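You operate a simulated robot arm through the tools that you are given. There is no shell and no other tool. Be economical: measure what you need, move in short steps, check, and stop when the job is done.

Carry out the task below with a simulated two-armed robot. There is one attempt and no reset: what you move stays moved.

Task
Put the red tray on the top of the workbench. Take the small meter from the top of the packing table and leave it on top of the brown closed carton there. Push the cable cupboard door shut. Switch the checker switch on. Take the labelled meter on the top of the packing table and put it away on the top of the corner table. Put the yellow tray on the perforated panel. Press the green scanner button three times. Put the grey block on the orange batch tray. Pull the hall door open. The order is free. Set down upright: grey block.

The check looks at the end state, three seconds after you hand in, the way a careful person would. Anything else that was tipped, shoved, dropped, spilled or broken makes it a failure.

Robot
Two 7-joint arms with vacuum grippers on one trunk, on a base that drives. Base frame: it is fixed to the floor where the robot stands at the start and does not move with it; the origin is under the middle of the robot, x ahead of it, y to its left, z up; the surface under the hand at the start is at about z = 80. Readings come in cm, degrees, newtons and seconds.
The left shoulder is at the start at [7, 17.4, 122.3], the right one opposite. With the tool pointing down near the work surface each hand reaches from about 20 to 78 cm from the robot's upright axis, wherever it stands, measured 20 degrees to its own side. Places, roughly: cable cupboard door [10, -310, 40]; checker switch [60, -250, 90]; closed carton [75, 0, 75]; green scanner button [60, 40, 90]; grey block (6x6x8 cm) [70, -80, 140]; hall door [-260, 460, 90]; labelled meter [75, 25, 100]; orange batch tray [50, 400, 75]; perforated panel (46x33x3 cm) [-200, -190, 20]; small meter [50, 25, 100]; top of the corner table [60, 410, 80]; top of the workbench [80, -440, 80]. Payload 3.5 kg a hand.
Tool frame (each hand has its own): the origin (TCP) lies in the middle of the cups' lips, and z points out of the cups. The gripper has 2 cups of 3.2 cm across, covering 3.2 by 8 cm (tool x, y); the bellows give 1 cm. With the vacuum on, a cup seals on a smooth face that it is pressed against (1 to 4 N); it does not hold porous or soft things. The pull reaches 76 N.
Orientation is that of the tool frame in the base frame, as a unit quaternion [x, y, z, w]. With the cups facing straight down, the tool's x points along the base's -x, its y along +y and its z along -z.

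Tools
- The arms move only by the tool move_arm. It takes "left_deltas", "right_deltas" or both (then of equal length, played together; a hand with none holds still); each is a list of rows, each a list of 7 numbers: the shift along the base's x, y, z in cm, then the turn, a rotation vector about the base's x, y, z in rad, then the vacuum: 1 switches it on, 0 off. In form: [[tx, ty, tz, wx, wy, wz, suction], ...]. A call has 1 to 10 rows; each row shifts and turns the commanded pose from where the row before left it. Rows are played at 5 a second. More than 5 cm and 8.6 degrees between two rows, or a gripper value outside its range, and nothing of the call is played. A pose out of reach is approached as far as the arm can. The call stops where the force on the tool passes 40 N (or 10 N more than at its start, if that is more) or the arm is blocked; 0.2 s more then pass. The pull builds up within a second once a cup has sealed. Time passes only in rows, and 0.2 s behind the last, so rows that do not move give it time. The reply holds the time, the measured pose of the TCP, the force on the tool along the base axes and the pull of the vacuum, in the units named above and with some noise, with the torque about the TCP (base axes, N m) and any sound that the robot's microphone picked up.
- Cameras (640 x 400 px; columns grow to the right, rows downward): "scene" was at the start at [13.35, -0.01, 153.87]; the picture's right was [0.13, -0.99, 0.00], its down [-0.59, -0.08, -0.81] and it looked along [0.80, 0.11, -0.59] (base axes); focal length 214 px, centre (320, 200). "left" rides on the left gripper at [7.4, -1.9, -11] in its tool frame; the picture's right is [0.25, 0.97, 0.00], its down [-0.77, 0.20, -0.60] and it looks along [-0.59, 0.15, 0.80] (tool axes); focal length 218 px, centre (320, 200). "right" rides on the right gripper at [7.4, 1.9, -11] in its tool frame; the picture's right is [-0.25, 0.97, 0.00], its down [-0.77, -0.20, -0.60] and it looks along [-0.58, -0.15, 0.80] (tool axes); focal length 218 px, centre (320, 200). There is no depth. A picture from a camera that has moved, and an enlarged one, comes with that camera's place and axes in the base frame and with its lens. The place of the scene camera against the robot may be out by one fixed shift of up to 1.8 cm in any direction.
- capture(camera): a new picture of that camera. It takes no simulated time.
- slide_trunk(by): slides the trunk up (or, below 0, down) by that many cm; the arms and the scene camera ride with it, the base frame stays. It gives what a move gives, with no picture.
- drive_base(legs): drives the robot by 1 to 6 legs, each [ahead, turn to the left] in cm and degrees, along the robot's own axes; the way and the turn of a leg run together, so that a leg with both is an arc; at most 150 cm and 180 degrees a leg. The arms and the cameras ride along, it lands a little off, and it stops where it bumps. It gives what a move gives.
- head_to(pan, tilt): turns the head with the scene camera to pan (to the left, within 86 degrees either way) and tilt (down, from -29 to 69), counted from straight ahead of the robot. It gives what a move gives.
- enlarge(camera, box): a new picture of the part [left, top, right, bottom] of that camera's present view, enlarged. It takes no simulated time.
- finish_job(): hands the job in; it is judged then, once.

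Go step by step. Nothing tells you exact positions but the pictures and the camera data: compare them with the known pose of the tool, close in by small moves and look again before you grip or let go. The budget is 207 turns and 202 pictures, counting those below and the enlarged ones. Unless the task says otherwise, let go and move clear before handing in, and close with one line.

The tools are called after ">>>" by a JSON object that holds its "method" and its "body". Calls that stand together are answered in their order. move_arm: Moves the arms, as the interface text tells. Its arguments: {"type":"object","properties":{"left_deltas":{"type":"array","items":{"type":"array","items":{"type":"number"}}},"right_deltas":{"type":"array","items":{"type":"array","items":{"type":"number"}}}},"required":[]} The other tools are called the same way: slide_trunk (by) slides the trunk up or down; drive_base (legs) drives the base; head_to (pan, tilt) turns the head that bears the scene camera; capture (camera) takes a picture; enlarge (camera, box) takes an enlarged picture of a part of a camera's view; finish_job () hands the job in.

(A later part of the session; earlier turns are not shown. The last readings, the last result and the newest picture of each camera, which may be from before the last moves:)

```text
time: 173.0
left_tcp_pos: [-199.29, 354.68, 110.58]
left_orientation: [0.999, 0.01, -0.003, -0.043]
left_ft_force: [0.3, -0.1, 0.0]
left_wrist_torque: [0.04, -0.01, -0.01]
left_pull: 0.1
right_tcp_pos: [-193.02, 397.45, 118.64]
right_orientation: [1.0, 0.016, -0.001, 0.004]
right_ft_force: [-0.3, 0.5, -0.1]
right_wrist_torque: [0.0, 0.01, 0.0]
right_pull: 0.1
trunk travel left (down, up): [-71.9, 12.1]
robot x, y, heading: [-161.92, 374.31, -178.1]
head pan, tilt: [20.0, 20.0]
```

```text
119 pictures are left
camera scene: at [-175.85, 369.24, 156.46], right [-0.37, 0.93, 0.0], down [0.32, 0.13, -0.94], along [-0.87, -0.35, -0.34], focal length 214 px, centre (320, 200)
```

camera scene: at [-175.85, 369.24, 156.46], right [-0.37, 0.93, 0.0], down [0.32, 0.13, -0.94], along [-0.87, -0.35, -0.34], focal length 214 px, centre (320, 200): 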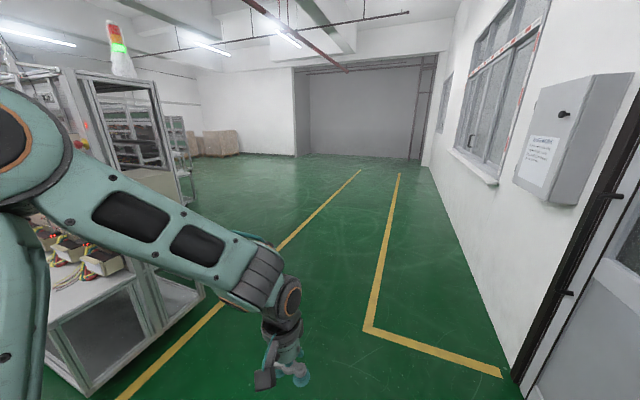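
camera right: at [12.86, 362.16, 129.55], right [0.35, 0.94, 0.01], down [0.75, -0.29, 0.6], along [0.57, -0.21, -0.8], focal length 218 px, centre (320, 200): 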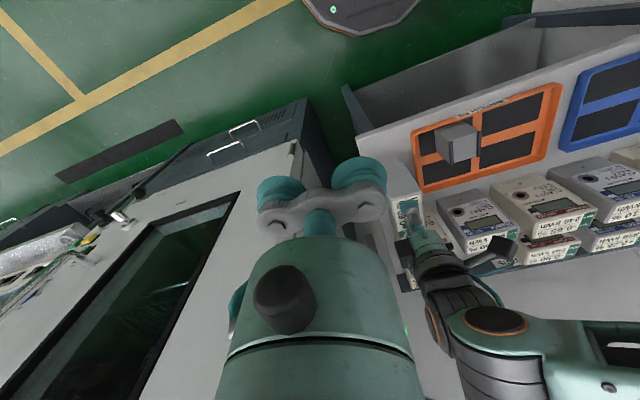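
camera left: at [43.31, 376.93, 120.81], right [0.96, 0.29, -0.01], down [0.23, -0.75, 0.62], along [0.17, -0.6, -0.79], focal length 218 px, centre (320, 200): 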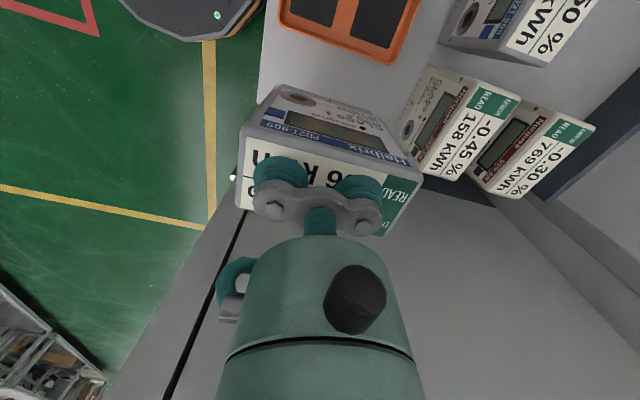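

Drive further and face the door squarely.

>>> {"method": "drive_base", "body": {"legs": [[105, 0], [0, -91.9], [-20, 0]]}}

>>> {"method": "head_to", "body": {"pan": 0, "tilt": 30}}

>>> {"method": "capture", "body": {"camera": "scene"}}

```text
time: 183.4
left_tcp_pos: [-284.45, 387.09, 110.57]
left_orientation: [0.715, -0.698, 0.029, -0.032]
left_ft_force: [0.5, 0.2, -0.4]
left_wrist_torque: [-0.01, 0.0, 0.06]
left_pull: 0.1
right_tcp_pos: [-241.65, 381.33, 118.62]
right_orientation: [0.721, -0.693, -0.003, 0.001]
right_ft_force: [-0.7, 0.2, 0.2]
right_wrist_torque: [0.0, -0.01, -0.02]
right_pull: 0.1
trunk travel left (down, up): [-71.9, 12.1]
robot x, y, heading: [-265.06, 349.46, 92.4]
head pan, tilt: [20.0, 20.0]
```

```text
time: 184.2
left_tcp_pos: [-284.53, 386.99, 110.66]
left_orientation: [0.715, -0.698, 0.029, -0.033]
left_ft_force: [-0.1, 0.9, 0.2]
left_wrist_torque: [0.0, 0.01, 0.01]
left_pull: 0.1
right_tcp_pos: [-241.78, 381.14, 118.65]
right_orientation: [0.721, -0.693, -0.003, 0.003]
right_ft_force: [-0.2, 0.7, -0.2]
right_wrist_torque: [0.01, 0.02, 0.02]
right_pull: 0.2
trunk travel left (down, up): [-71.9, 12.1]
robot x, y, heading: [-265.17, 350.28, 92.6]
head pan, tilt: [0.0, 30.0]
```

```text
118 pictures are left
camera scene: at [-265.87, 362.73, 154.87], right [1.0, 0.04, 0.0], down [0.02, -0.5, -0.87], along [-0.04, 0.87, -0.5], focal length 214 px, centre (320, 200)
```

scene: 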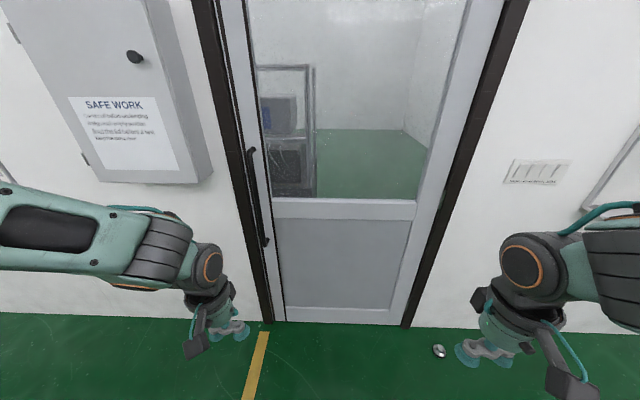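

The door is hinged on the right with a pull bar on the left and a smooth lower panel. I plan to suck onto that panel at about [-284,455,72] with the right hand, with the robot placed so it can reverse along an arc centred on the hinge at about [-212,455]. First I'll go to a staging point.

>>> {"method": "drive_base", "body": {"legs": [[0, -39.5], [34, 0], [0, 75.6]]}}

>>> {"method": "capture", "body": {"camera": "scene"}}

```text
time: 191.5
left_tcp_pos: [-281.95, 395.95, 110.65]
left_orientation: [0.894, -0.447, 0.017, -0.04]
left_ft_force: [0.0, 0.1, -0.3]
left_wrist_torque: [-0.02, 0.0, 0.01]
left_pull: 0.1
right_tcp_pos: [-243.68, 416.07, 118.68]
right_orientation: [0.898, -0.441, -0.003, 0.003]
right_ft_force: [0.4, -0.5, 0.2]
right_wrist_torque: [0.02, 0.0, 0.0]
right_pull: 0.1
trunk travel left (down, up): [-71.9, 12.1]
robot x, y, heading: [-244.43, 377.2, 128.0]
head pan, tilt: [0.0, 30.0]
```

```text
117 pictures are left
camera scene: at [-253.31, 387.07, 154.86], right [0.79, 0.61, 0.0], down [0.31, -0.4, -0.87], along [-0.53, 0.68, -0.5], focal length 214 px, centre (320, 200)
```

scene: 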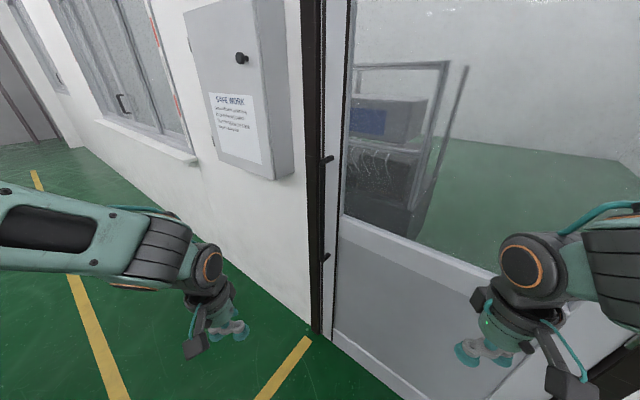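

I'll turn the right hand to point horizontally while lowering it, then yaw it right.

>>> {"method": "move_arm", "body": {"right_deltas": [[-0.74, 0.95, -4.6, 0.1127, 0.0881, 0, 0], [-0.74, 0.95, -4.6, 0.1127, 0.0881, 0, 0], [-0.74, 0.95, -4.6, 0.1127, 0.0881, 0, 0], [-0.74, 0.95, -4.6, 0.1127, 0.0881, 0, 0], [-0.74, 0.95, -4.6, 0.1127, 0.0881, 0, 0], [-0.74, 0.95, -4.6, 0.1127, 0.0881, 0, 0], [-0.74, 0.95, -4.6, 0.1127, 0.0881, 0, 0], [-0.74, 0.95, -4.6, 0.1127, 0.0881, 0, 0], [-0.74, 0.95, -4.6, 0.1127, 0.0881, 0, 0], [-0.74, 0.95, -4.6, 0.1127, 0.0881, 0, 0]]}}

>>> {"method": "move_arm", "body": {"right_deltas": [[0, 0, 0, 0.1127, 0.0881, 0, 0], [0, 0, 0, 0, 0, -0.14, 0], [0, 0, 0, 0, 0, -0.14, 0], [0, 0, 0, 0, 0, -0.14, 0], [0, 0, 0, 0, 0, -0.14, 0], [0, 0, 0, 0, 0, -0.14, 0], [0, 0, 0, 0, 0, -0.14, 0], [0, 0, 0, 0, 0, 0, 0], [0, 0, 0, 0, 0, 0, 0]]}}

>>> {"method": "capture", "body": {"camera": "scene"}}

```text
time: 193.7
left_tcp_pos: [-281.89, 396.1, 110.53]
left_orientation: [0.894, -0.447, 0.017, -0.04]
left_ft_force: [-0.4, 0.2, 0.2]
left_wrist_torque: [0.02, 0.0, -0.01]
left_pull: 0.0
right_tcp_pos: [-256.68, 433.15, 73.82]
right_orientation: [0.677, -0.329, -0.594, -0.284]
right_ft_force: [-0.2, -0.2, 0.4]
right_wrist_torque: [-0.01, 0.01, 0.03]
right_pull: 0.0
right hand out of reach, approached as far as the arm can: row 1, 2, 3, 4
trunk travel left (down, up): [-71.9, 12.1]
robot x, y, heading: [-244.64, 377.22, 127.6]
head pan, tilt: [0.0, 30.0]
```

```text
time: 195.7
left_tcp_pos: [-281.99, 395.99, 110.45]
left_orientation: [0.894, -0.446, 0.017, -0.04]
left_ft_force: [-0.4, -0.2, 0.8]
left_wrist_torque: [0.02, -0.01, -0.04]
left_pull: 0.0
right_tcp_pos: [-256.82, 434.38, 74.4]
right_orientation: [-0.452, 0.541, 0.458, 0.542]
right_ft_force: [0.3, -0.1, -0.1]
right_wrist_torque: [0.01, 0.02, -0.01]
right_pull: 0.0
right hand out of reach, approached as far as the arm can: row 7
trunk travel left (down, up): [-71.9, 12.1]
robot x, y, heading: [-244.51, 377.17, 127.8]
head pan, tilt: [0.0, 30.0]
```

```text
116 pictures are left
camera scene: at [-253.33, 387.05, 154.86], right [0.79, 0.61, 0.0], down [0.31, -0.4, -0.87], along [-0.53, 0.68, -0.5], focal length 214 px, centre (320, 200)
```

scene: 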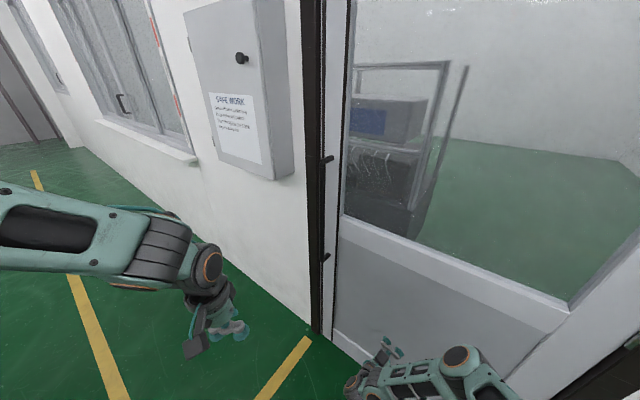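

The right tool now points almost along +y. Turn and drive closer, so that the hinge lies straight to the robot's right.

>>> {"method": "drive_base", "body": {"legs": [[0, 14.5], [21.8, 0]]}}

>>> {"method": "head_to", "body": {"pan": -45, "tilt": 40}}

>>> {"method": "capture", "body": {"camera": "scene"}}

>>> {"method": "capture", "body": {"camera": "right"}}

```text
time: 198.2
left_tcp_pos: [-302.64, 399.6, 110.6]
left_orientation: [0.942, -0.333, 0.013, -0.042]
left_ft_force: [0.3, -0.3, 0.3]
left_wrist_torque: [0.04, 0.0, -0.01]
left_pull: 0.0
right_tcp_pos: [-287.63, 443.11, 74.44]
right_orientation: [-0.516, 0.48, 0.522, 0.48]
right_ft_force: [0.2, -0.4, -0.8]
right_wrist_torque: [-0.02, 0.03, 0.02]
right_pull: 0.1
trunk travel left (down, up): [-71.9, 12.1]
robot x, y, heading: [-261.68, 390.58, 141.9]
head pan, tilt: [0.0, 30.0]
```

```text
time: 199.4
left_tcp_pos: [-302.57, 399.66, 110.59]
left_orientation: [0.942, -0.333, 0.012, -0.042]
left_ft_force: [-0.4, -0.7, 0.2]
left_wrist_torque: [0.04, -0.01, -0.02]
left_pull: 0.0
right_tcp_pos: [-287.74, 443.08, 74.35]
right_orientation: [-0.517, 0.481, 0.521, 0.481]
right_ft_force: [0.1, -0.3, -0.8]
right_wrist_torque: [-0.03, 0.0, -0.03]
right_pull: 0.1
trunk travel left (down, up): [-71.9, 12.1]
robot x, y, heading: [-261.71, 390.27, 142.1]
head pan, tilt: [-45.0, 40.0]
```

```text
115 pictures are left
camera scene: at [-266.91, 400.93, 153.32], right [0.99, 0.12, 0.0], down [0.08, -0.64, -0.77], along [-0.09, 0.76, -0.64], focal length 214 px, centre (320, 200)
```

scene: 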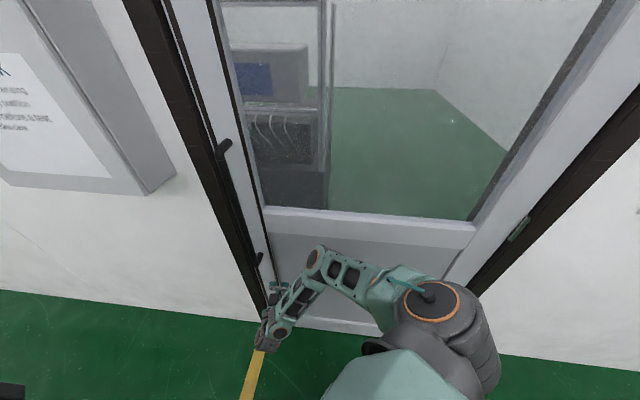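

```text
114 pictures are left
camera right: at [-288.76, 431.89, 66.85], right [-0.96, -0.08, 0.26], down [0.25, -0.59, 0.77], along [0.09, 0.8, 0.59], focal length 218 px, centre (320, 200)
```

right: 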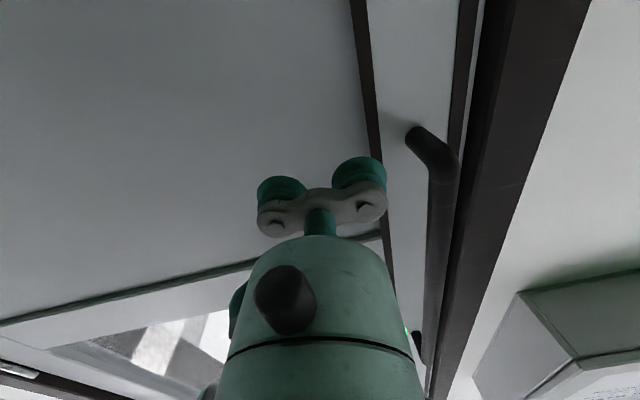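

The panel's left gasket is at x≈-294; I'll shift 3 cm toward the hinge, square the tool, and press onto the panel.

>>> {"method": "move_arm", "body": {"right_deltas": [[1.5, 1.5, 0, 0, 0, -0.04, 1], [1.5, 2, 0, 0, 0, -0.036, 1], [0, 2, 0, 0, 0, 0, 1], [0, 1.5, 0, 0, 0, 0, 1], [0, 0, 0, 0, 0, 0, 1], [0, 0, 0, 0, 0, 0, 1]]}}

>>> {"method": "capture", "body": {"camera": "right"}}

```text
time: 200.8
left_tcp_pos: [-302.52, 399.78, 110.6]
left_orientation: [0.942, -0.333, 0.012, -0.042]
left_ft_force: [-0.4, -1.5, 0.1]
left_wrist_torque: [0.01, 0.02, -0.01]
left_pull: 0.1
right_tcp_pos: [-284.58, 450.01, 74.44]
right_orientation: [-0.497, 0.5, 0.502, 0.5]
right_ft_force: [0.5, 0.0, -0.8]
right_wrist_torque: [0.0, -0.02, 0.01]
right_pull: 0.1
trunk travel left (down, up): [-71.9, 12.1]
robot x, y, heading: [-261.35, 390.63, 141.7]
head pan, tilt: [-45.0, 40.0]
```

```text
113 pictures are left
camera right: at [-286.53, 438.92, 66.87], right [-0.97, 0.0, 0.26], down [0.21, -0.61, 0.77], along [0.15, 0.79, 0.59], focal length 218 px, centre (320, 200)
```

right: 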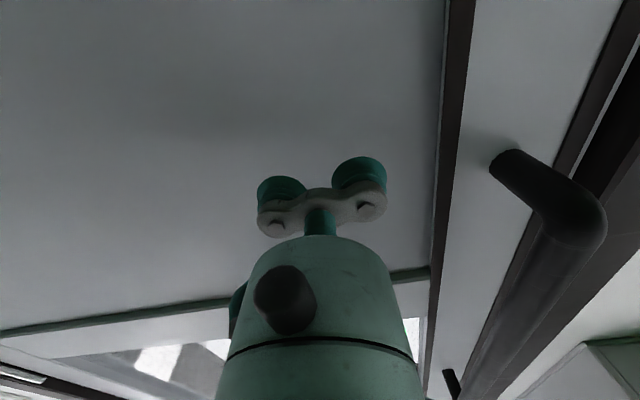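

>>> {"method": "move_arm", "body": {"right_deltas": [[0, 1, 0, 0, 0, 0, 1], [0, 0.6, 0, 0, 0, 0, 1], [0, 0.5, 0, 0, 0, 0, 1], [0, 0.5, 0, 0, 0, 0, 1], [0, 0, 0, 0, 0, 0, 1], [0, 0, 0, 0, 0, 0, 1]]}}

```text
time: 202.2
left_tcp_pos: [-302.59, 399.6, 110.59]
left_orientation: [0.942, -0.334, 0.012, -0.042]
left_ft_force: [-0.5, -0.7, -0.2]
left_wrist_torque: [-0.02, -0.01, 0.0]
left_pull: 0.1
right_tcp_pos: [-284.58, 452.64, 74.37]
right_orientation: [-0.498, 0.5, 0.502, 0.5]
right_ft_force: [-0.1, 0.5, 0.2]
right_wrist_torque: [0.02, 0.04, 0.0]
right_pull: 0.1
trunk travel left (down, up): [-71.9, 12.1]
robot x, y, heading: [-261.54, 390.72, 141.9]
head pan, tilt: [-45.0, 40.0]
```

>>> {"method": "move_arm", "body": {"right_deltas": [[0, 0.6, 0, 0, 0, 0, 1], [0, 0.6, 0, 0, 0, 0, 1], [0, 0.6, 0, 0, 0, 0, 1], [0, 0.6, 0, 0, 0, 0, 1], [0, 0.6, 0, 0, 0, 0, 1], [0, 0, 0, 0, 0, 0, 1]]}}

```text
time: 203.4
left_tcp_pos: [-302.31, 399.16, 110.83]
left_orientation: [0.942, -0.333, 0.011, -0.043]
left_ft_force: [0.4, -0.6, 0.4]
left_wrist_torque: [-0.02, -0.01, -0.01]
left_pull: 0.1
right_tcp_pos: [-284.63, 454.7, 74.35]
right_orientation: [-0.501, 0.498, 0.504, 0.498]
right_ft_force: [3.6, -16.1, 14.4]
right_wrist_torque: [0.17, -0.35, -0.53]
right_pull: 75.5
trunk travel left (down, up): [-71.9, 12.1]
robot x, y, heading: [-261.52, 390.08, 142.0]
head pan, tilt: [-45.0, 40.0]
stopped in row 5 (right hand): the force on the tool passed its limit at 46 N (the readings are from after the stop); the commanded pose is now the measured one
```

Sealed on the door panel with full pull. Try a first 6° arc backwards about the hinge.

>>> {"method": "drive_base", "body": {"legs": [[-8.6, 6]]}}

>>> {"method": "capture", "body": {"camera": "scene"}}

```text
time: 204.4
left_tcp_pos: [-296.18, 390.57, 110.62]
left_orientation: [0.957, -0.285, 0.01, -0.043]
left_ft_force: [0.0, 0.3, 0.2]
left_wrist_torque: [0.05, 0.03, -0.01]
left_pull: 0.1
right_tcp_pos: [-284.31, 447.43, 73.99]
right_orientation: [0.528, -0.474, -0.527, -0.469]
right_ft_force: [-29.7, -3.2, -6.1]
right_wrist_torque: [0.36, 0.03, -0.02]
right_pull: 75.1
trunk travel left (down, up): [-71.9, 12.1]
robot x, y, heading: [-254.57, 385.53, 147.8]
head pan, tilt: [-45.0, 40.0]
```

```text
112 pictures are left
camera scene: at [-261.02, 395.44, 153.34], right [0.97, 0.22, 0.0], down [0.14, -0.63, -0.77], along [-0.17, 0.75, -0.64], focal length 214 px, centre (320, 200)
```

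scene: 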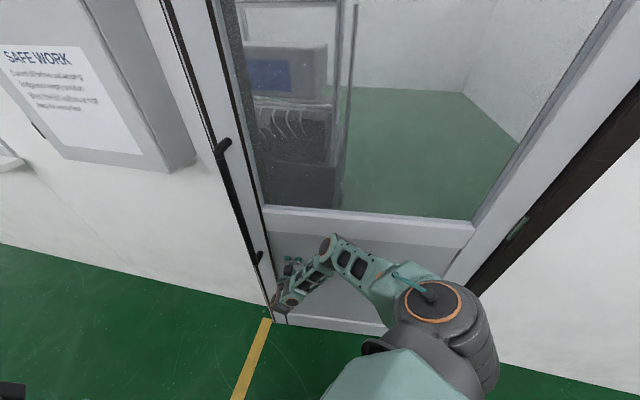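

The door follows. I'll relieve the sideways strain, then continue the arc in steps.

>>> {"method": "move_arm", "body": {"right_deltas": [[-0.6, 0, 0, 0, 0, 0, 1], [0, 0, 0, 0, 0, 0, 1]]}}

>>> {"method": "drive_base", "body": {"legs": [[-14.4, 10]]}}

```text
time: 205.1
left_tcp_pos: [-295.87, 390.48, 110.76]
left_orientation: [0.958, -0.284, 0.008, -0.043]
left_ft_force: [0.5, -0.8, -0.5]
left_wrist_torque: [-0.01, 0.01, 0.0]
left_pull: 0.0
right_tcp_pos: [-284.45, 447.41, 74.01]
right_orientation: [-0.526, 0.474, 0.527, 0.469]
right_ft_force: [36.1, -4.0, -7.0]
right_wrist_torque: [0.09, 0.01, 0.16]
right_pull: 74.7
trunk travel left (down, up): [-71.9, 12.1]
robot x, y, heading: [-254.35, 385.33, 147.8]
head pan, tilt: [-45.0, 40.0]
```

```text
time: 206.4
left_tcp_pos: [-283.9, 376.59, 110.63]
left_orientation: [0.979, -0.2, 0.008, -0.044]
left_ft_force: [0.7, -0.1, 0.3]
left_wrist_torque: [0.01, -0.03, -0.01]
left_pull: 0.0
right_tcp_pos: [-282.82, 434.64, 74.06]
right_orientation: [-0.566, 0.425, 0.567, 0.42]
right_ft_force: [-25.3, -6.8, -4.3]
right_wrist_torque: [-0.06, 0.64, -0.36]
right_pull: 75.6
trunk travel left (down, up): [-71.9, 12.1]
robot x, y, heading: [-241.53, 379.02, 158.4]
head pan, tilt: [-45.0, 40.0]
```

>>> {"method": "drive_base", "body": {"legs": [[-14.4, 10]]}}

>>> {"method": "drive_base", "body": {"legs": [[-14.4, 10]]}}

>>> {"method": "capture", "body": {"camera": "scene"}}

```text
time: 207.7
left_tcp_pos: [-269.04, 365.34, 110.5]
left_orientation: [0.992, -0.115, 0.003, -0.045]
left_ft_force: [-0.2, 0.9, -0.2]
left_wrist_torque: [-0.02, 0.0, 0.0]
left_pull: 0.1
right_tcp_pos: [-277.9, 422.64, 74.3]
right_orientation: [-0.598, 0.377, 0.602, 0.372]
right_ft_force: [-19.0, -9.2, 5.3]
right_wrist_torque: [-0.16, 0.4, -0.3]
right_pull: 75.5
trunk travel left (down, up): [-71.9, 12.1]
robot x, y, heading: [-228.49, 374.66, 167.6]
head pan, tilt: [-45.0, 40.0]
```

```text
time: 209.1
left_tcp_pos: [-252.35, 356.75, 110.56]
left_orientation: [0.999, -0.031, -0.002, -0.043]
left_ft_force: [0.0, 0.2, 0.0]
left_wrist_torque: [0.01, -0.01, 0.03]
left_pull: 0.0
right_tcp_pos: [-271.08, 411.82, 74.44]
right_orientation: [-0.626, 0.325, 0.633, 0.319]
right_ft_force: [-21.4, -17.3, 14.8]
right_wrist_torque: [0.26, -0.38, -1.04]
right_pull: 75.3
trunk travel left (down, up): [-71.9, 12.1]
robot x, y, heading: [-213.49, 373.07, 177.4]
head pan, tilt: [-45.0, 40.0]
```

```text
111 pictures are left
camera scene: at [-224.86, 378.04, 153.38], right [0.74, 0.68, 0.0], down [0.43, -0.47, -0.77], along [-0.52, 0.57, -0.64], focal length 214 px, centre (320, 200)
```

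scene: 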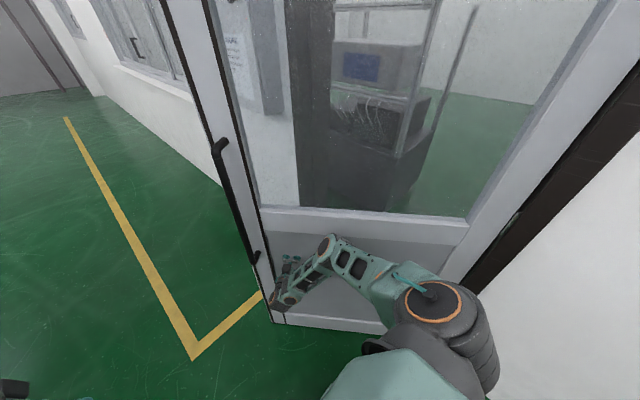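

Smooth; the door is at about 36°. Continue.

>>> {"method": "drive_base", "body": {"legs": [[-14.4, 10], [-14.4, 10]]}}

>>> {"method": "drive_base", "body": {"legs": [[-14.4, 10], [-14.4, 10]]}}

>>> {"method": "capture", "body": {"camera": "scene"}}

```text
time: 211.4
left_tcp_pos: [-216.19, 348.47, 110.56]
left_orientation: [0.989, 0.144, -0.008, -0.042]
left_ft_force: [-0.1, -0.1, 0.6]
left_wrist_torque: [-0.05, 0.0, 0.0]
left_pull: 0.0
right_tcp_pos: [-252.59, 393.66, 74.43]
right_orientation: [-0.674, 0.212, 0.678, 0.204]
right_ft_force: [-7.2, -14.2, -8.7]
right_wrist_torque: [0.07, 0.3, -0.47]
right_pull: 75.9
trunk travel left (down, up): [-71.9, 12.1]
robot x, y, heading: [-185.14, 376.47, -162.5]
head pan, tilt: [-45.0, 40.0]
```

```text
time: 213.7
left_tcp_pos: [-179.25, 353.35, 110.76]
left_orientation: [0.949, 0.312, -0.015, -0.038]
left_ft_force: [0.6, -0.6, 0.1]
left_wrist_torque: [-0.02, 0.03, 0.03]
left_pull: 0.0
right_tcp_pos: [-228.93, 383.05, 74.46]
right_orientation: [-0.7, 0.094, 0.703, 0.083]
right_ft_force: [1.3, 6.4, -17.1]
right_wrist_torque: [0.0, 0.56, 0.32]
right_pull: 75.2
trunk travel left (down, up): [-71.9, 12.1]
robot x, y, heading: [-159.66, 390.28, -142.5]
head pan, tilt: [-45.0, 40.0]
```

```text
110 pictures are left
camera scene: at [-172.82, 387.3, 153.32], right [0.13, 0.99, 0.0], down [0.64, -0.09, -0.76], along [-0.76, 0.1, -0.64], focal length 214 px, centre (320, 200)
```

scene: 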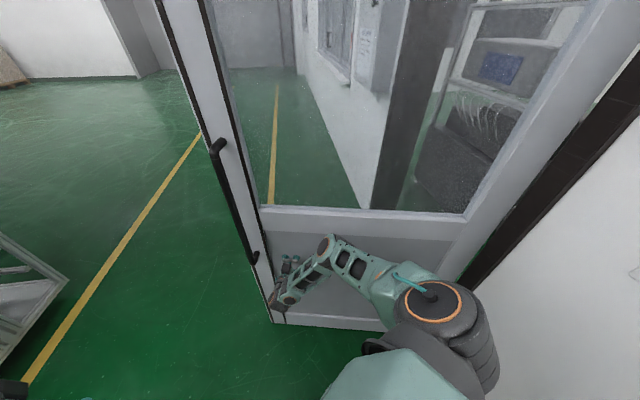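

At about 76°. One more small step, then release and see whether it stays.

>>> {"method": "drive_base", "body": {"legs": [[-11.5, 8]]}}

>>> {"method": "move_arm", "body": {"right_deltas": [[0, 0, 0, 0, 0, 0, 0], [0, 0, 0, 0, 0, 0, 0], [0, 0, 0, 0, 0, 0, 0], [0, 0, 0, 0, 0, 0, 0], [0.5, 0, 0, 0, 0, 0, 0], [1, 0, 0, 0, 0, 0, 0], [2, 0, 0, 0, 0, 0, 0], [2, 0, 0, 0, 0, 0, 0], [2, 0, 0, 0, 0, 0, 0], [0, 0, 0, 0, 0, 0, 0]]}}

>>> {"method": "capture", "body": {"camera": "scene"}}

```text
time: 214.9
left_tcp_pos: [-165.18, 358.38, 110.78]
left_orientation: [0.924, 0.379, -0.02, -0.037]
left_ft_force: [0.9, 0.4, 0.1]
left_wrist_torque: [0.01, -0.01, -0.01]
left_pull: 0.1
right_tcp_pos: [-218.6, 381.04, 74.51]
right_orientation: [-0.705, 0.042, 0.708, 0.032]
right_ft_force: [3.5, 26.2, -12.0]
right_wrist_torque: [0.2, 0.54, 0.38]
right_pull: 74.7
trunk travel left (down, up): [-71.9, 12.1]
robot x, y, heading: [-151.53, 397.6, -134.7]
head pan, tilt: [-45.0, 40.0]
```

```text
time: 217.1
left_tcp_pos: [-165.21, 358.06, 110.64]
left_orientation: [0.924, 0.381, -0.02, -0.038]
left_ft_force: [-0.2, -0.1, 0.3]
left_wrist_torque: [-0.02, -0.01, 0.02]
left_pull: 0.1
right_tcp_pos: [-210.97, 380.74, 74.41]
right_orientation: [-0.704, 0.041, 0.708, 0.032]
right_ft_force: [-0.4, -0.8, -0.7]
right_wrist_torque: [0.02, 0.01, -0.02]
right_pull: 0.1
trunk travel left (down, up): [-71.9, 12.1]
robot x, y, heading: [-151.14, 397.14, -134.4]
head pan, tilt: [-45.0, 40.0]
```

```text
109 pictures are left
camera scene: at [-163.66, 392.73, 153.32], right [-0.01, 1.0, 0.0], down [0.64, 0.01, -0.77], along [-0.77, -0.01, -0.64], focal length 214 px, centre (320, 200)
```

scene: 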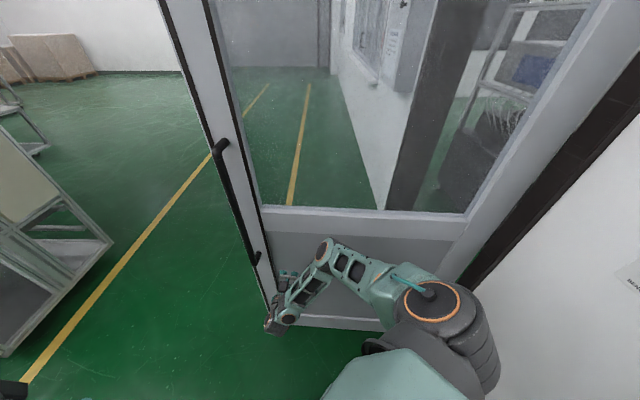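

The door stays open at about 84°. Now drive away from it, back to the main aisle near the packing table.

>>> {"method": "drive_base", "body": {"legs": [[0, 98.6], [114, 0], [0, -54.2]]}}

>>> {"method": "head_to", "body": {"pan": -70, "tilt": 15}}

>>> {"method": "capture", "body": {"camera": "scene"}}

```text
time: 229.3
left_tcp_pos: [-42.99, 296.59, 110.6]
left_orientation: [0.706, 0.707, -0.033, -0.028]
left_ft_force: [-0.1, 1.1, 0.3]
left_wrist_torque: [-0.01, 0.0, 0.0]
left_pull: 0.0
right_tcp_pos: [-91.45, 279.87, 74.49]
right_orientation: [-0.666, -0.233, 0.666, -0.243]
right_ft_force: [-0.2, 0.3, 0.4]
right_wrist_torque: [-0.01, 0.01, 0.0]
right_pull: 0.1
trunk travel left (down, up): [-71.9, 12.1]
robot x, y, heading: [-61.23, 334.06, -89.0]
head pan, tilt: [-45.0, 40.0]
```

```text
time: 230.2
left_tcp_pos: [-43.14, 296.63, 110.72]
left_orientation: [0.706, 0.707, -0.033, -0.029]
left_ft_force: [0.4, 0.5, -0.7]
left_wrist_torque: [0.01, -0.02, 0.0]
left_pull: 0.0
right_tcp_pos: [-91.44, 279.84, 74.55]
right_orientation: [-0.665, -0.233, 0.666, -0.244]
right_ft_force: [-0.4, 0.0, 0.2]
right_wrist_torque: [0.04, -0.01, -0.01]
right_pull: 0.0
trunk travel left (down, up): [-71.9, 12.1]
robot x, y, heading: [-61.68, 334.15, -89.1]
head pan, tilt: [-70.0, 15.0]
```

```text
108 pictures are left
camera scene: at [-70.39, 324.64, 157.27], right [-0.36, 0.93, 0.0], down [0.24, 0.09, -0.97], along [-0.9, -0.35, -0.26], focal length 214 px, centre (320, 200)
```

scene: 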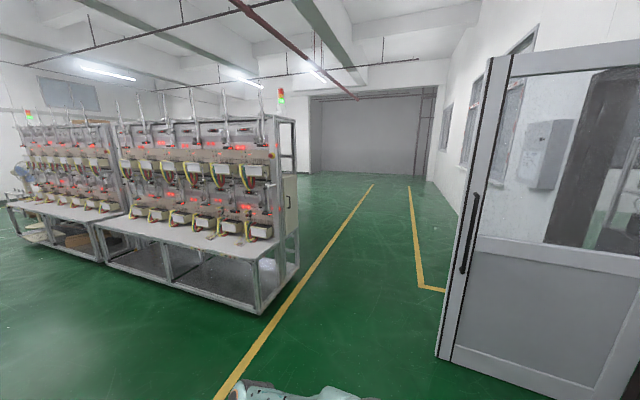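

The hall door is clearly open. Drive back down the aisle to face the packing table's lower shelf.

>>> {"method": "drive_base", "body": {"legs": [[110, -1], [110, 0], [100, 0], [0, 90]]}}

>>> {"method": "slide_trunk", "body": {"by": -45}}

>>> {"method": "head_to", "body": {"pan": 0, "tilt": 35}}

>>> {"method": "capture", "body": {"camera": "scene"}}

```text
time: 249.6
left_tcp_pos: [-19.29, 31.73, 110.69]
left_orientation: [0.013, 0.999, -0.042, 0.003]
left_ft_force: [-0.5, 0.5, -0.6]
left_wrist_torque: [-0.02, 0.02, 0.04]
left_pull: 0.1
right_tcp_pos: [-3.81, -17.11, 74.5]
right_orientation: [0.314, 0.631, -0.308, 0.639]
right_ft_force: [0.0, -0.9, 0.2]
right_wrist_torque: [-0.03, 0.02, -0.02]
right_pull: 0.2
trunk travel left (down, up): [-71.9, 12.1]
robot x, y, heading: [-57.3, 14.21, -0.8]
head pan, tilt: [-70.0, 15.0]
```

```text
refused: -45 is not a number from -40 to 40
```

```text
time: 251.0
left_tcp_pos: [-19.3, 31.75, 110.6]
left_orientation: [0.012, 0.999, -0.043, 0.003]
left_ft_force: [-0.7, 1.1, -0.3]
left_wrist_torque: [0.01, -0.02, 0.0]
left_pull: 0.1
right_tcp_pos: [-3.81, -17.15, 74.39]
right_orientation: [0.315, 0.631, -0.308, 0.638]
right_ft_force: [0.6, -0.4, 0.0]
right_wrist_torque: [-0.03, 0.0, -0.01]
right_pull: 0.1
trunk travel left (down, up): [-71.9, 12.1]
robot x, y, heading: [-57.13, 14.35, -0.9]
head pan, tilt: [0.0, 35.0]
```

```text
107 pictures are left
camera scene: at [-43.81, 13.04, 154.08], right [-0.01, -1.0, 0.0], down [-0.57, 0.01, -0.82], along [0.82, -0.01, -0.57], focal length 214 px, centre (320, 200)
```

scene: 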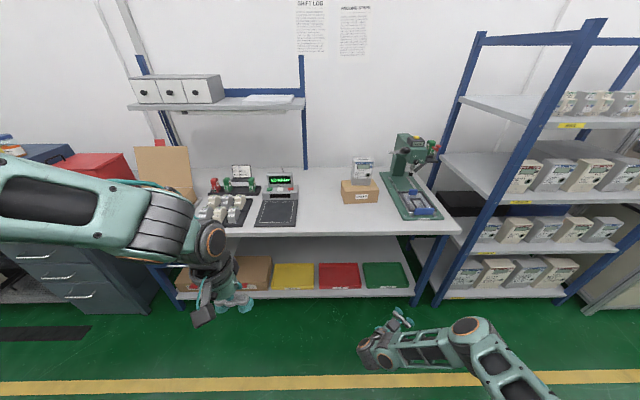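

>>> {"method": "slide_trunk", "body": {"by": -40}}

>>> {"method": "head_to", "body": {"pan": 0, "tilt": 40}}

>>> {"method": "capture", "body": {"camera": "scene"}}

>>> {"method": "enlarge", "body": {"camera": "scene", "box": [220, 100, 420, 225]}}

```text
time: 254.9
left_tcp_pos: [-19.21, 31.84, 70.59]
left_orientation: [0.013, 0.999, -0.043, 0.002]
left_ft_force: [0.0, -0.3, 0.3]
left_wrist_torque: [0.04, 0.02, 0.04]
left_pull: 0.0
right_tcp_pos: [-3.96, -17.18, 34.49]
right_orientation: [0.314, 0.632, -0.306, 0.64]
right_ft_force: [-0.3, -0.4, -1.8]
right_wrist_torque: [0.03, 0.01, -0.02]
right_pull: 0.1
trunk travel left (down, up): [-31.9, 52.1]
robot x, y, heading: [-57.28, 14.18, -0.7]
head pan, tilt: [0.0, 35.0]
```

```text
time: 255.5
left_tcp_pos: [-19.15, 31.68, 70.75]
left_orientation: [0.012, 0.999, -0.043, 0.003]
left_ft_force: [-0.2, 0.0, -0.1]
left_wrist_torque: [-0.01, -0.02, 0.03]
left_pull: 0.1
right_tcp_pos: [-3.82, -17.06, 34.58]
right_orientation: [0.314, 0.632, -0.307, 0.639]
right_ft_force: [-0.6, -0.7, -0.1]
right_wrist_torque: [-0.02, 0.02, 0.01]
right_pull: 0.2
trunk travel left (down, up): [-31.9, 52.1]
robot x, y, heading: [-56.87, 14.22, -0.6]
head pan, tilt: [0.0, 40.0]
```

```text
106 pictures are left
camera scene: at [-44.12, 13.06, 113.32], right [-0.01, -1.0, 0.0], down [-0.64, 0.01, -0.77], along [0.77, -0.01, -0.64], focal length 214 px, centre (320, 200)
```

scene: 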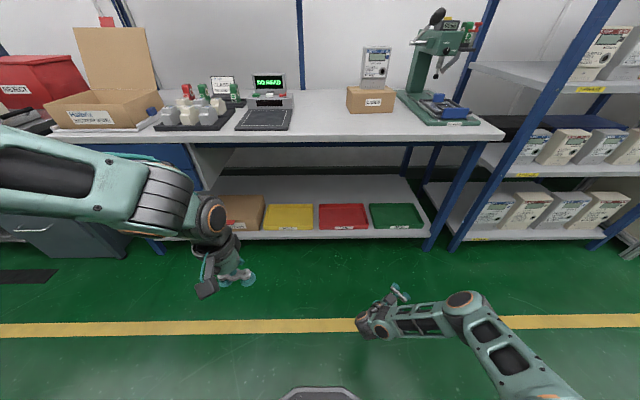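

```text
3.20 times, centred on (320, 162) of scene
camera zoom: at [-44.12, 13.06, 113.32], right [-0.01, -1.0, 0.0], down [-0.64, 0.01, -0.77], along [0.77, -0.01, -0.64], focal length 686 px, centre (320, 320)
```

zoom: 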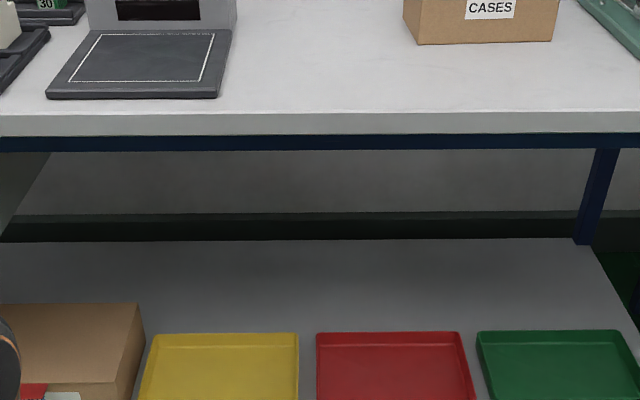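

The red tray is at about [49.5,-2] and the yellow at [49.5,31], on the shelf at z≈21, and there is 53 cm of headroom. I can take both at once, yellow left and red right. First, return both tools to pointing down.

>>> {"method": "move_arm", "body": {"right_deltas": [[0, 0, 0, 0, 0, 0.146, 0], [0, 0, 0, 0, 0, 0.146, 0], [0, 0, 0, 0, 0, 0.146, 0], [0, 0, 0, 0, 0, 0.146, 0], [0, 0, 0, 0, 0, 0.146, 0], [0, 0, 0, 0, 0, 0.146, 0], [0, 0, 0, 0, 0.143, 0, 0], [0, 0, 0, 0, 0.143, 0, 0], [0, 0, 0, 0, 0.143, 0, 0]], "left_deltas": [[0, 0, 0, 0.03, 0, 0.01, 0], [0, 0, 0, 0.03, 0, 0.014, 0], [0, 0, 0, 0.026, 0.006, 0, 0], [0, 0, 0, 0, 0, 0, 0], [0, 0, 0, 0, 0, 0, 0], [0, 0, 0, 0, 0, 0, 0], [0, 0, 0, 0, 0, 0, 0], [0, 0, 0, 0, 0, 0, 0], [0, 0, 0, 0, 0, 0, 0]]}}

>>> {"method": "move_arm", "body": {"right_deltas": [[0, 0, 0, 0, 0.143, 0, 0], [0, 0, 0, 0, 0.143, 0, 0], [0, 0, 0, 0, 0.143, 0, 0], [0, 0, 0, 0, 0.143, 0, 0], [0, 0, 0, 0, 0.143, 0, 0], [0, 0, 0, 0, 0.143, 0, 0], [0, 0, 0, 0, 0.143, 0, 0], [0, 0, 0, 0, 0.143, 0, 0], [0, 0, 0, 0, 0, 0, 0], [0, 0, 0, 0, 0, 0, 0]]}}

>>> {"method": "capture", "body": {"camera": "scene"}}

```text
time: 257.5
left_tcp_pos: [-19.35, 31.91, 70.75]
left_orientation: [0.0, 1.0, 0.0, 0.0]
left_ft_force: [-0.6, 0.7, 0.5]
left_wrist_torque: [0.0, 0.0, -0.02]
left_pull: 0.1
right_tcp_pos: [-3.89, -17.16, 34.64]
right_orientation: [0.014, 0.84, -0.011, 0.542]
right_ft_force: [0.4, 0.5, -0.1]
right_wrist_torque: [0.0, -0.01, -0.02]
right_pull: 0.2
trunk travel left (down, up): [-31.9, 52.1]
robot x, y, heading: [-57.38, 14.35, -0.5]
head pan, tilt: [0.0, 40.0]
```

```text
time: 259.7
left_tcp_pos: [-19.27, 31.77, 70.67]
left_orientation: [0.0, 1.0, 0.0, 0.001]
left_ft_force: [-0.2, 0.2, 0.7]
left_wrist_torque: [0.0, 0.01, -0.05]
left_pull: 0.1
right_tcp_pos: [-3.87, -17.16, 34.45]
right_orientation: [0.006, 1.0, -0.017, 0.002]
right_ft_force: [-0.4, 0.4, 0.7]
right_wrist_torque: [-0.02, -0.03, -0.01]
right_pull: 0.0
trunk travel left (down, up): [-31.9, 52.1]
robot x, y, heading: [-57.32, 14.41, -0.7]
head pan, tilt: [0.0, 40.0]
```

```text
104 pictures are left
camera scene: at [-44.12, 13.06, 113.32], right [-0.01, -1.0, 0.0], down [-0.64, 0.01, -0.77], along [0.77, -0.01, -0.64], focal length 214 px, centre (320, 200)
```

scene: 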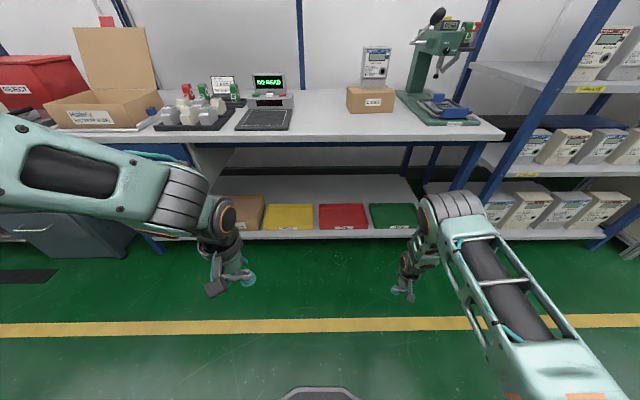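

Both tools point down. Position both hands at the right lateral spacing, drop the trunk by 20 cm, and prepare to drive in under the table top.

>>> {"method": "move_arm", "body": {"right_deltas": [[1.5, 3.1, 2.8, 0.01, 0, 0, 0], [1.5, 3.1, 2.8, 0.01, 0, 0, 0], [1.5, 3.1, 2.8, 0.01, 0, 0, 0], [1.5, 3.1, 2.8, 0, 0, -0.01, 0], [1.5, 3.1, 2.8, 0, 0, 0, 0], [0, 0, 0, 0, 0, 0, 0]], "left_deltas": [[3, 0, 0, 0, 0, 0, 0], [3, 0, 0, 0, 0, 0, 0], [3, 0, 0, 0, 0, 0, 0], [3, 0, 0, 0, 0, 0, 0], [3, 0, 0, 0, 0, 0, 0], [0, 0, 0, 0, 0, 0, 0]]}}

>>> {"method": "slide_trunk", "body": {"by": -20}}

>>> {"method": "move_arm", "body": {"left_deltas": [[1.8, 0, -4, 0, 0, 0, 0], [1.8, 0, -4, 0, 0, 0, 0], [1.8, 0, -4, 0, 0, 0, 0], [1.8, 0, -4, 0, 0, 0, 0], [1.4, 0, -4, 0, 0, 0, 0], [0, 0, 0, 0, 0, 0, 0]]}}

>>> {"method": "capture", "body": {"camera": "scene"}}

```text
time: 261.1
left_tcp_pos: [-4.25, 31.82, 70.74]
left_orientation: [0.001, 1.0, 0.0, 0.0]
left_ft_force: [1.2, -0.6, -0.4]
left_wrist_torque: [0.0, -0.02, -0.03]
left_pull: 0.1
right_tcp_pos: [3.77, -1.47, 48.61]
right_orientation: [0.012, 1.0, -0.002, 0.002]
right_ft_force: [-0.3, 0.5, 0.8]
right_wrist_torque: [0.02, 0.0, -0.04]
right_pull: 0.1
trunk travel left (down, up): [-31.9, 52.1]
robot x, y, heading: [-57.0, 14.25, -0.6]
head pan, tilt: [0.0, 40.0]
```

```text
time: 263.3
left_tcp_pos: [-4.28, 31.78, 50.73]
left_orientation: [0.0, 1.0, 0.001, 0.001]
left_ft_force: [0.1, -0.1, 0.0]
left_wrist_torque: [0.01, 0.0, 0.01]
left_pull: 0.0
right_tcp_pos: [3.61, -1.43, 28.64]
right_orientation: [0.011, 1.0, -0.002, 0.001]
right_ft_force: [-1.2, -0.2, 0.5]
right_wrist_torque: [0.01, 0.02, -0.02]
right_pull: 0.1
trunk travel left (down, up): [-11.9, 72.1]
robot x, y, heading: [-57.18, 14.44, -0.7]
head pan, tilt: [0.0, 40.0]
```

```text
time: 264.7
left_tcp_pos: [4.25, 31.62, 30.8]
left_orientation: [0.0, 1.0, 0.0, -0.001]
left_ft_force: [-0.5, -0.2, 0.3]
left_wrist_torque: [-0.04, 0.02, 0.02]
left_pull: 0.0
right_tcp_pos: [3.5, -1.48, 28.59]
right_orientation: [0.011, 1.0, -0.002, 0.002]
right_ft_force: [0.0, -0.4, 0.1]
right_wrist_torque: [0.01, -0.01, 0.01]
right_pull: 0.0
trunk travel left (down, up): [-11.9, 72.1]
robot x, y, heading: [-57.48, 14.3, -0.6]
head pan, tilt: [0.0, 40.0]
```

```text
103 pictures are left
camera scene: at [-44.1, 13.06, 93.32], right [-0.01, -1.0, 0.0], down [-0.64, 0.01, -0.77], along [0.77, -0.01, -0.64], focal length 214 px, centre (320, 200)
```

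scene: 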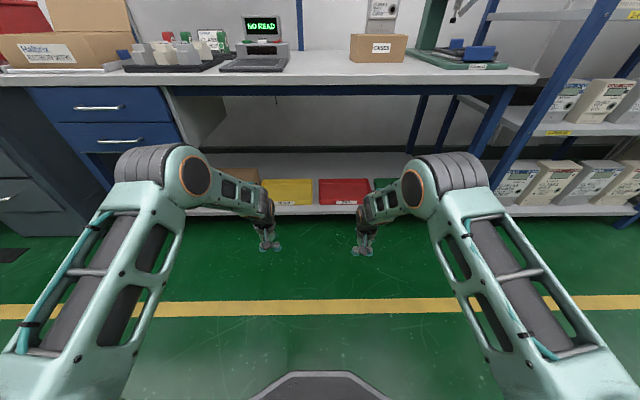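

The elbows are near table-top height, so I'll lower the trunk further while raising the hands equally.

>>> {"method": "move_arm", "body": {"right_deltas": [[0, 0, 4, 0, 0, 0, 0], [0, 0, 4, 0, 0, 0, 0], [0, 0, 4, 0, 0, 0, 0], [0, 0, 1, -0.01, 0, 0.02, 0], [0, 0, 0, 0, 0, 0, 0]], "left_deltas": [[0, 0, 4, 0, 0, 0, 0], [0, 0, 4, 0, 0, 0, 0], [0, 0, 3, 0, 0, 0, 0], [0, 0, 0, 0, 0, 0, 0], [0, 0, 0, 0, 0, 0, 0]]}}

>>> {"method": "slide_trunk", "body": {"by": -11.8}}

>>> {"method": "drive_base", "body": {"legs": [[20, 0.6]]}}

>>> {"method": "capture", "body": {"camera": "scene"}}

```text
time: 265.9
left_tcp_pos: [4.28, 31.74, 41.95]
left_orientation: [0.001, 1.0, 0.0, -0.001]
left_ft_force: [-0.2, 1.0, -0.7]
left_wrist_torque: [0.05, 0.0, 0.01]
left_pull: 0.0
right_tcp_pos: [3.54, -1.45, 41.5]
right_orientation: [0.001, 1.0, -0.007, 0.002]
right_ft_force: [0.1, 0.7, 0.2]
right_wrist_torque: [0.04, -0.01, -0.01]
right_pull: 0.1
trunk travel left (down, up): [-11.9, 72.1]
robot x, y, heading: [-57.47, 14.27, -0.4]
head pan, tilt: [0.0, 40.0]
```

```text
time: 267.4
left_tcp_pos: [4.13, 31.74, 30.05]
left_orientation: [0.0, 1.0, 0.0, 0.0]
left_ft_force: [0.3, -0.2, 0.1]
left_wrist_torque: [0.03, -0.04, -0.01]
left_pull: 0.1
right_tcp_pos: [3.45, -1.37, 29.78]
right_orientation: [0.001, 1.0, -0.008, 0.002]
right_ft_force: [-0.1, 0.9, 0.5]
right_wrist_torque: [0.02, 0.01, 0.0]
right_pull: 0.1
trunk travel left (down, up): [-0.1, 83.9]
robot x, y, heading: [-57.1, 14.51, -0.4]
head pan, tilt: [0.0, 40.0]
```

```text
time: 268.9
left_tcp_pos: [23.59, 32.48, 30.07]
left_orientation: [-0.008, 1.0, 0.001, -0.001]
left_ft_force: [0.4, 0.4, -0.1]
left_wrist_torque: [0.01, 0.03, 0.02]
left_pull: 0.1
right_tcp_pos: [23.4, -0.37, 29.76]
right_orientation: [-0.006, 1.0, -0.007, 0.003]
right_ft_force: [-0.2, 0.8, 0.2]
right_wrist_torque: [0.0, 0.02, 0.03]
right_pull: 0.1
trunk travel left (down, up): [-0.1, 83.9]
robot x, y, heading: [-37.87, 14.43, 0.5]
head pan, tilt: [0.0, 40.0]
```

```text
102 pictures are left
camera scene: at [-24.48, 13.24, 81.52], right [0.01, -1.0, 0.0], down [-0.64, 0.0, -0.77], along [0.77, 0.0, -0.64], focal length 214 px, centre (320, 200)
```

scene: 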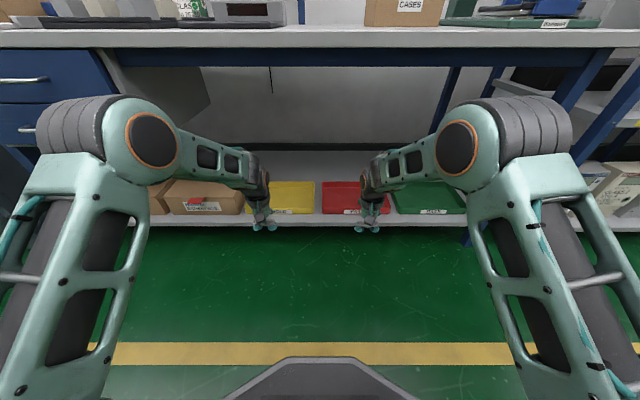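

The elbows would come close to the table beam. I'll extend the arms farther instead, keeping the robot further back.

>>> {"method": "move_arm", "body": {"right_deltas": [[3, 0, 0, 0.014, 0, 0, 0], [3, -0.2, 0, 0, 0, 0, 0], [3, -0.2, 0, 0, 0, 0, 0], [3, -0.2, 0, 0, 0, 0, 0], [0, 0, 0, 0, 0, 0, 0]], "left_deltas": [[3, 0, 0, 0, 0, 0, 0], [3, -0.2, 0, 0, 0, 0, 0], [3, -0.2, 0, 0, 0, 0, 0], [3, -0.2, 0, 0, 0, 0, 0], [0, 0, 0, 0, 0, 0, 0]]}}

>>> {"method": "capture", "body": {"camera": "scene"}}

>>> {"method": "capture", "body": {"camera": "left"}}

>>> {"method": "capture", "body": {"camera": "right"}}

```text
time: 270.1
left_tcp_pos: [35.41, 31.77, 30.16]
left_orientation: [-0.007, 1.0, 0.0, -0.001]
left_ft_force: [-0.2, 0.3, -0.9]
left_wrist_torque: [-0.01, 0.03, 0.0]
left_pull: 0.1
right_tcp_pos: [35.19, -1.0, 29.69]
right_orientation: [-0.005, 1.0, 0.0, 0.0]
right_ft_force: [0.3, 0.2, -0.1]
right_wrist_torque: [0.0, 0.01, 0.0]
right_pull: 0.1
trunk travel left (down, up): [-0.1, 83.9]
robot x, y, heading: [-37.37, 13.93, 0.6]
head pan, tilt: [0.0, 40.0]
```

```text
101 pictures are left
camera scene: at [-24.46, 13.23, 81.52], right [0.01, -1.0, 0.0], down [-0.64, 0.0, -0.77], along [0.77, 0.0, -0.64], focal length 214 px, centre (320, 200)
```

scene: 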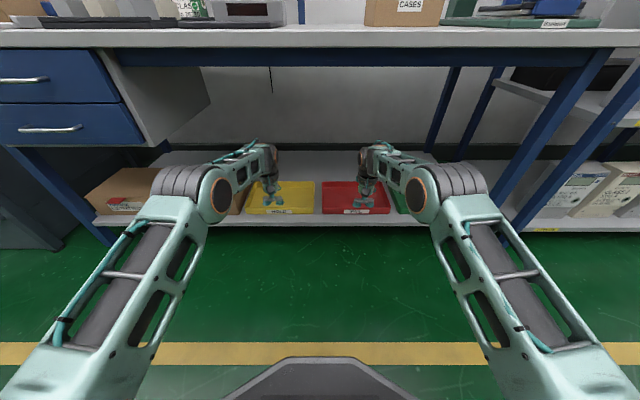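

```text
100 pictures are left
camera left: at [28.26, 29.65, 41.27], right [-0.27, 0.96, 0.0], down [0.77, 0.21, 0.6], along [0.58, 0.16, -0.8], focal length 218 px, centre (320, 200)
```

left: 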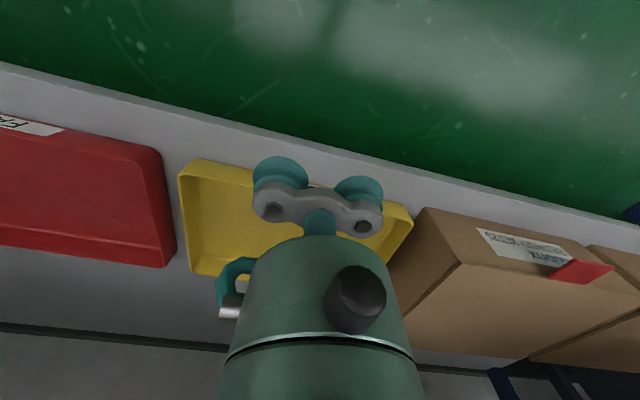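

```text
99 pictures are left
camera right: at [27.81, 0.67, 40.58], right [0.24, 0.97, 0.0], down [0.77, -0.19, 0.61], along [0.59, -0.14, -0.8], focal length 218 px, centre (320, 200)
```

right: 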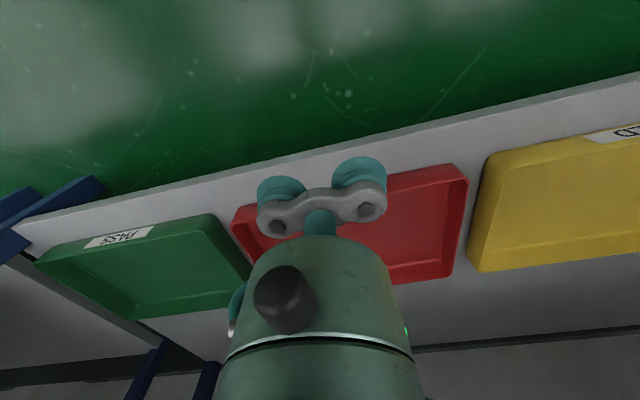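

Both trays are well located: yellow centre [48.3,31.4], red centre [47.4,0]. Drive in 12.5 cm.

>>> {"method": "drive_base", "body": {"legs": [[12.5, -0.5]]}}

>>> {"method": "capture", "body": {"camera": "left"}}

>>> {"method": "capture", "body": {"camera": "right"}}

>>> {"method": "capture", "body": {"camera": "scene"}}

```text
time: 271.4
left_tcp_pos: [47.97, 31.32, 30.32]
left_orientation: [-0.003, 1.0, -0.001, 0.001]
left_ft_force: [0.2, -0.1, 0.5]
left_wrist_torque: [-0.04, -0.02, -0.01]
left_pull: 0.0
right_tcp_pos: [47.46, -1.55, 29.72]
right_orientation: [-0.002, 1.0, 0.0, 0.002]
right_ft_force: [-0.1, -0.3, -0.2]
right_wrist_torque: [-0.01, 0.02, 0.04]
right_pull: 0.1
trunk travel left (down, up): [-0.1, 83.9]
robot x, y, heading: [-25.6, 14.31, -0.2]
head pan, tilt: [0.0, 40.0]
```

```text
98 pictures are left
camera left: at [40.79, 29.19, 41.3], right [-0.26, 0.97, 0.0], down [0.77, 0.21, 0.6], along [0.58, 0.16, -0.8], focal length 218 px, centre (320, 200)
```

left: 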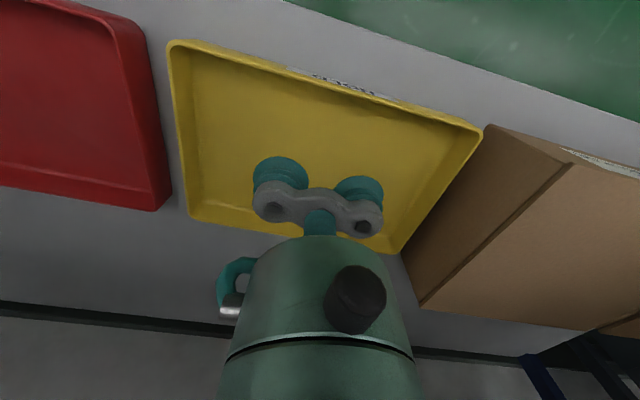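

```text
97 pictures are left
camera right: at [40.11, 0.21, 40.59], right [0.25, 0.97, 0.0], down [0.77, -0.2, 0.61], along [0.59, -0.15, -0.79], focal length 218 px, centre (320, 200)
```

right: 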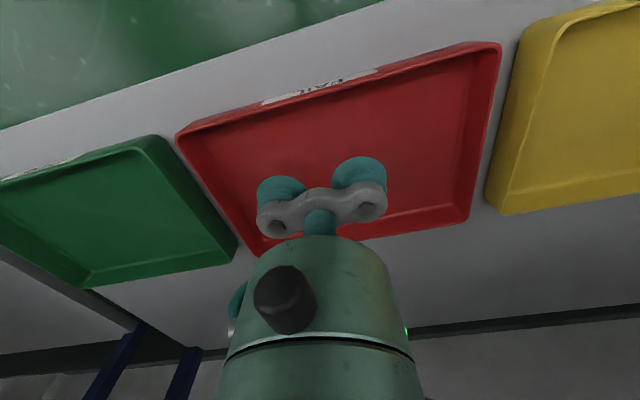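

```text
96 pictures are left
camera scene: at [-12.06, 13.16, 81.52], right [0.0, -1.0, 0.0], down [-0.64, 0.0, -0.77], along [0.77, 0.0, -0.64], focal length 214 px, centre (320, 200)
```

scene: 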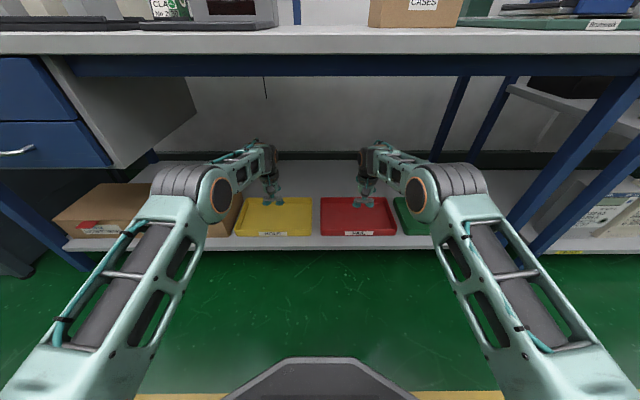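

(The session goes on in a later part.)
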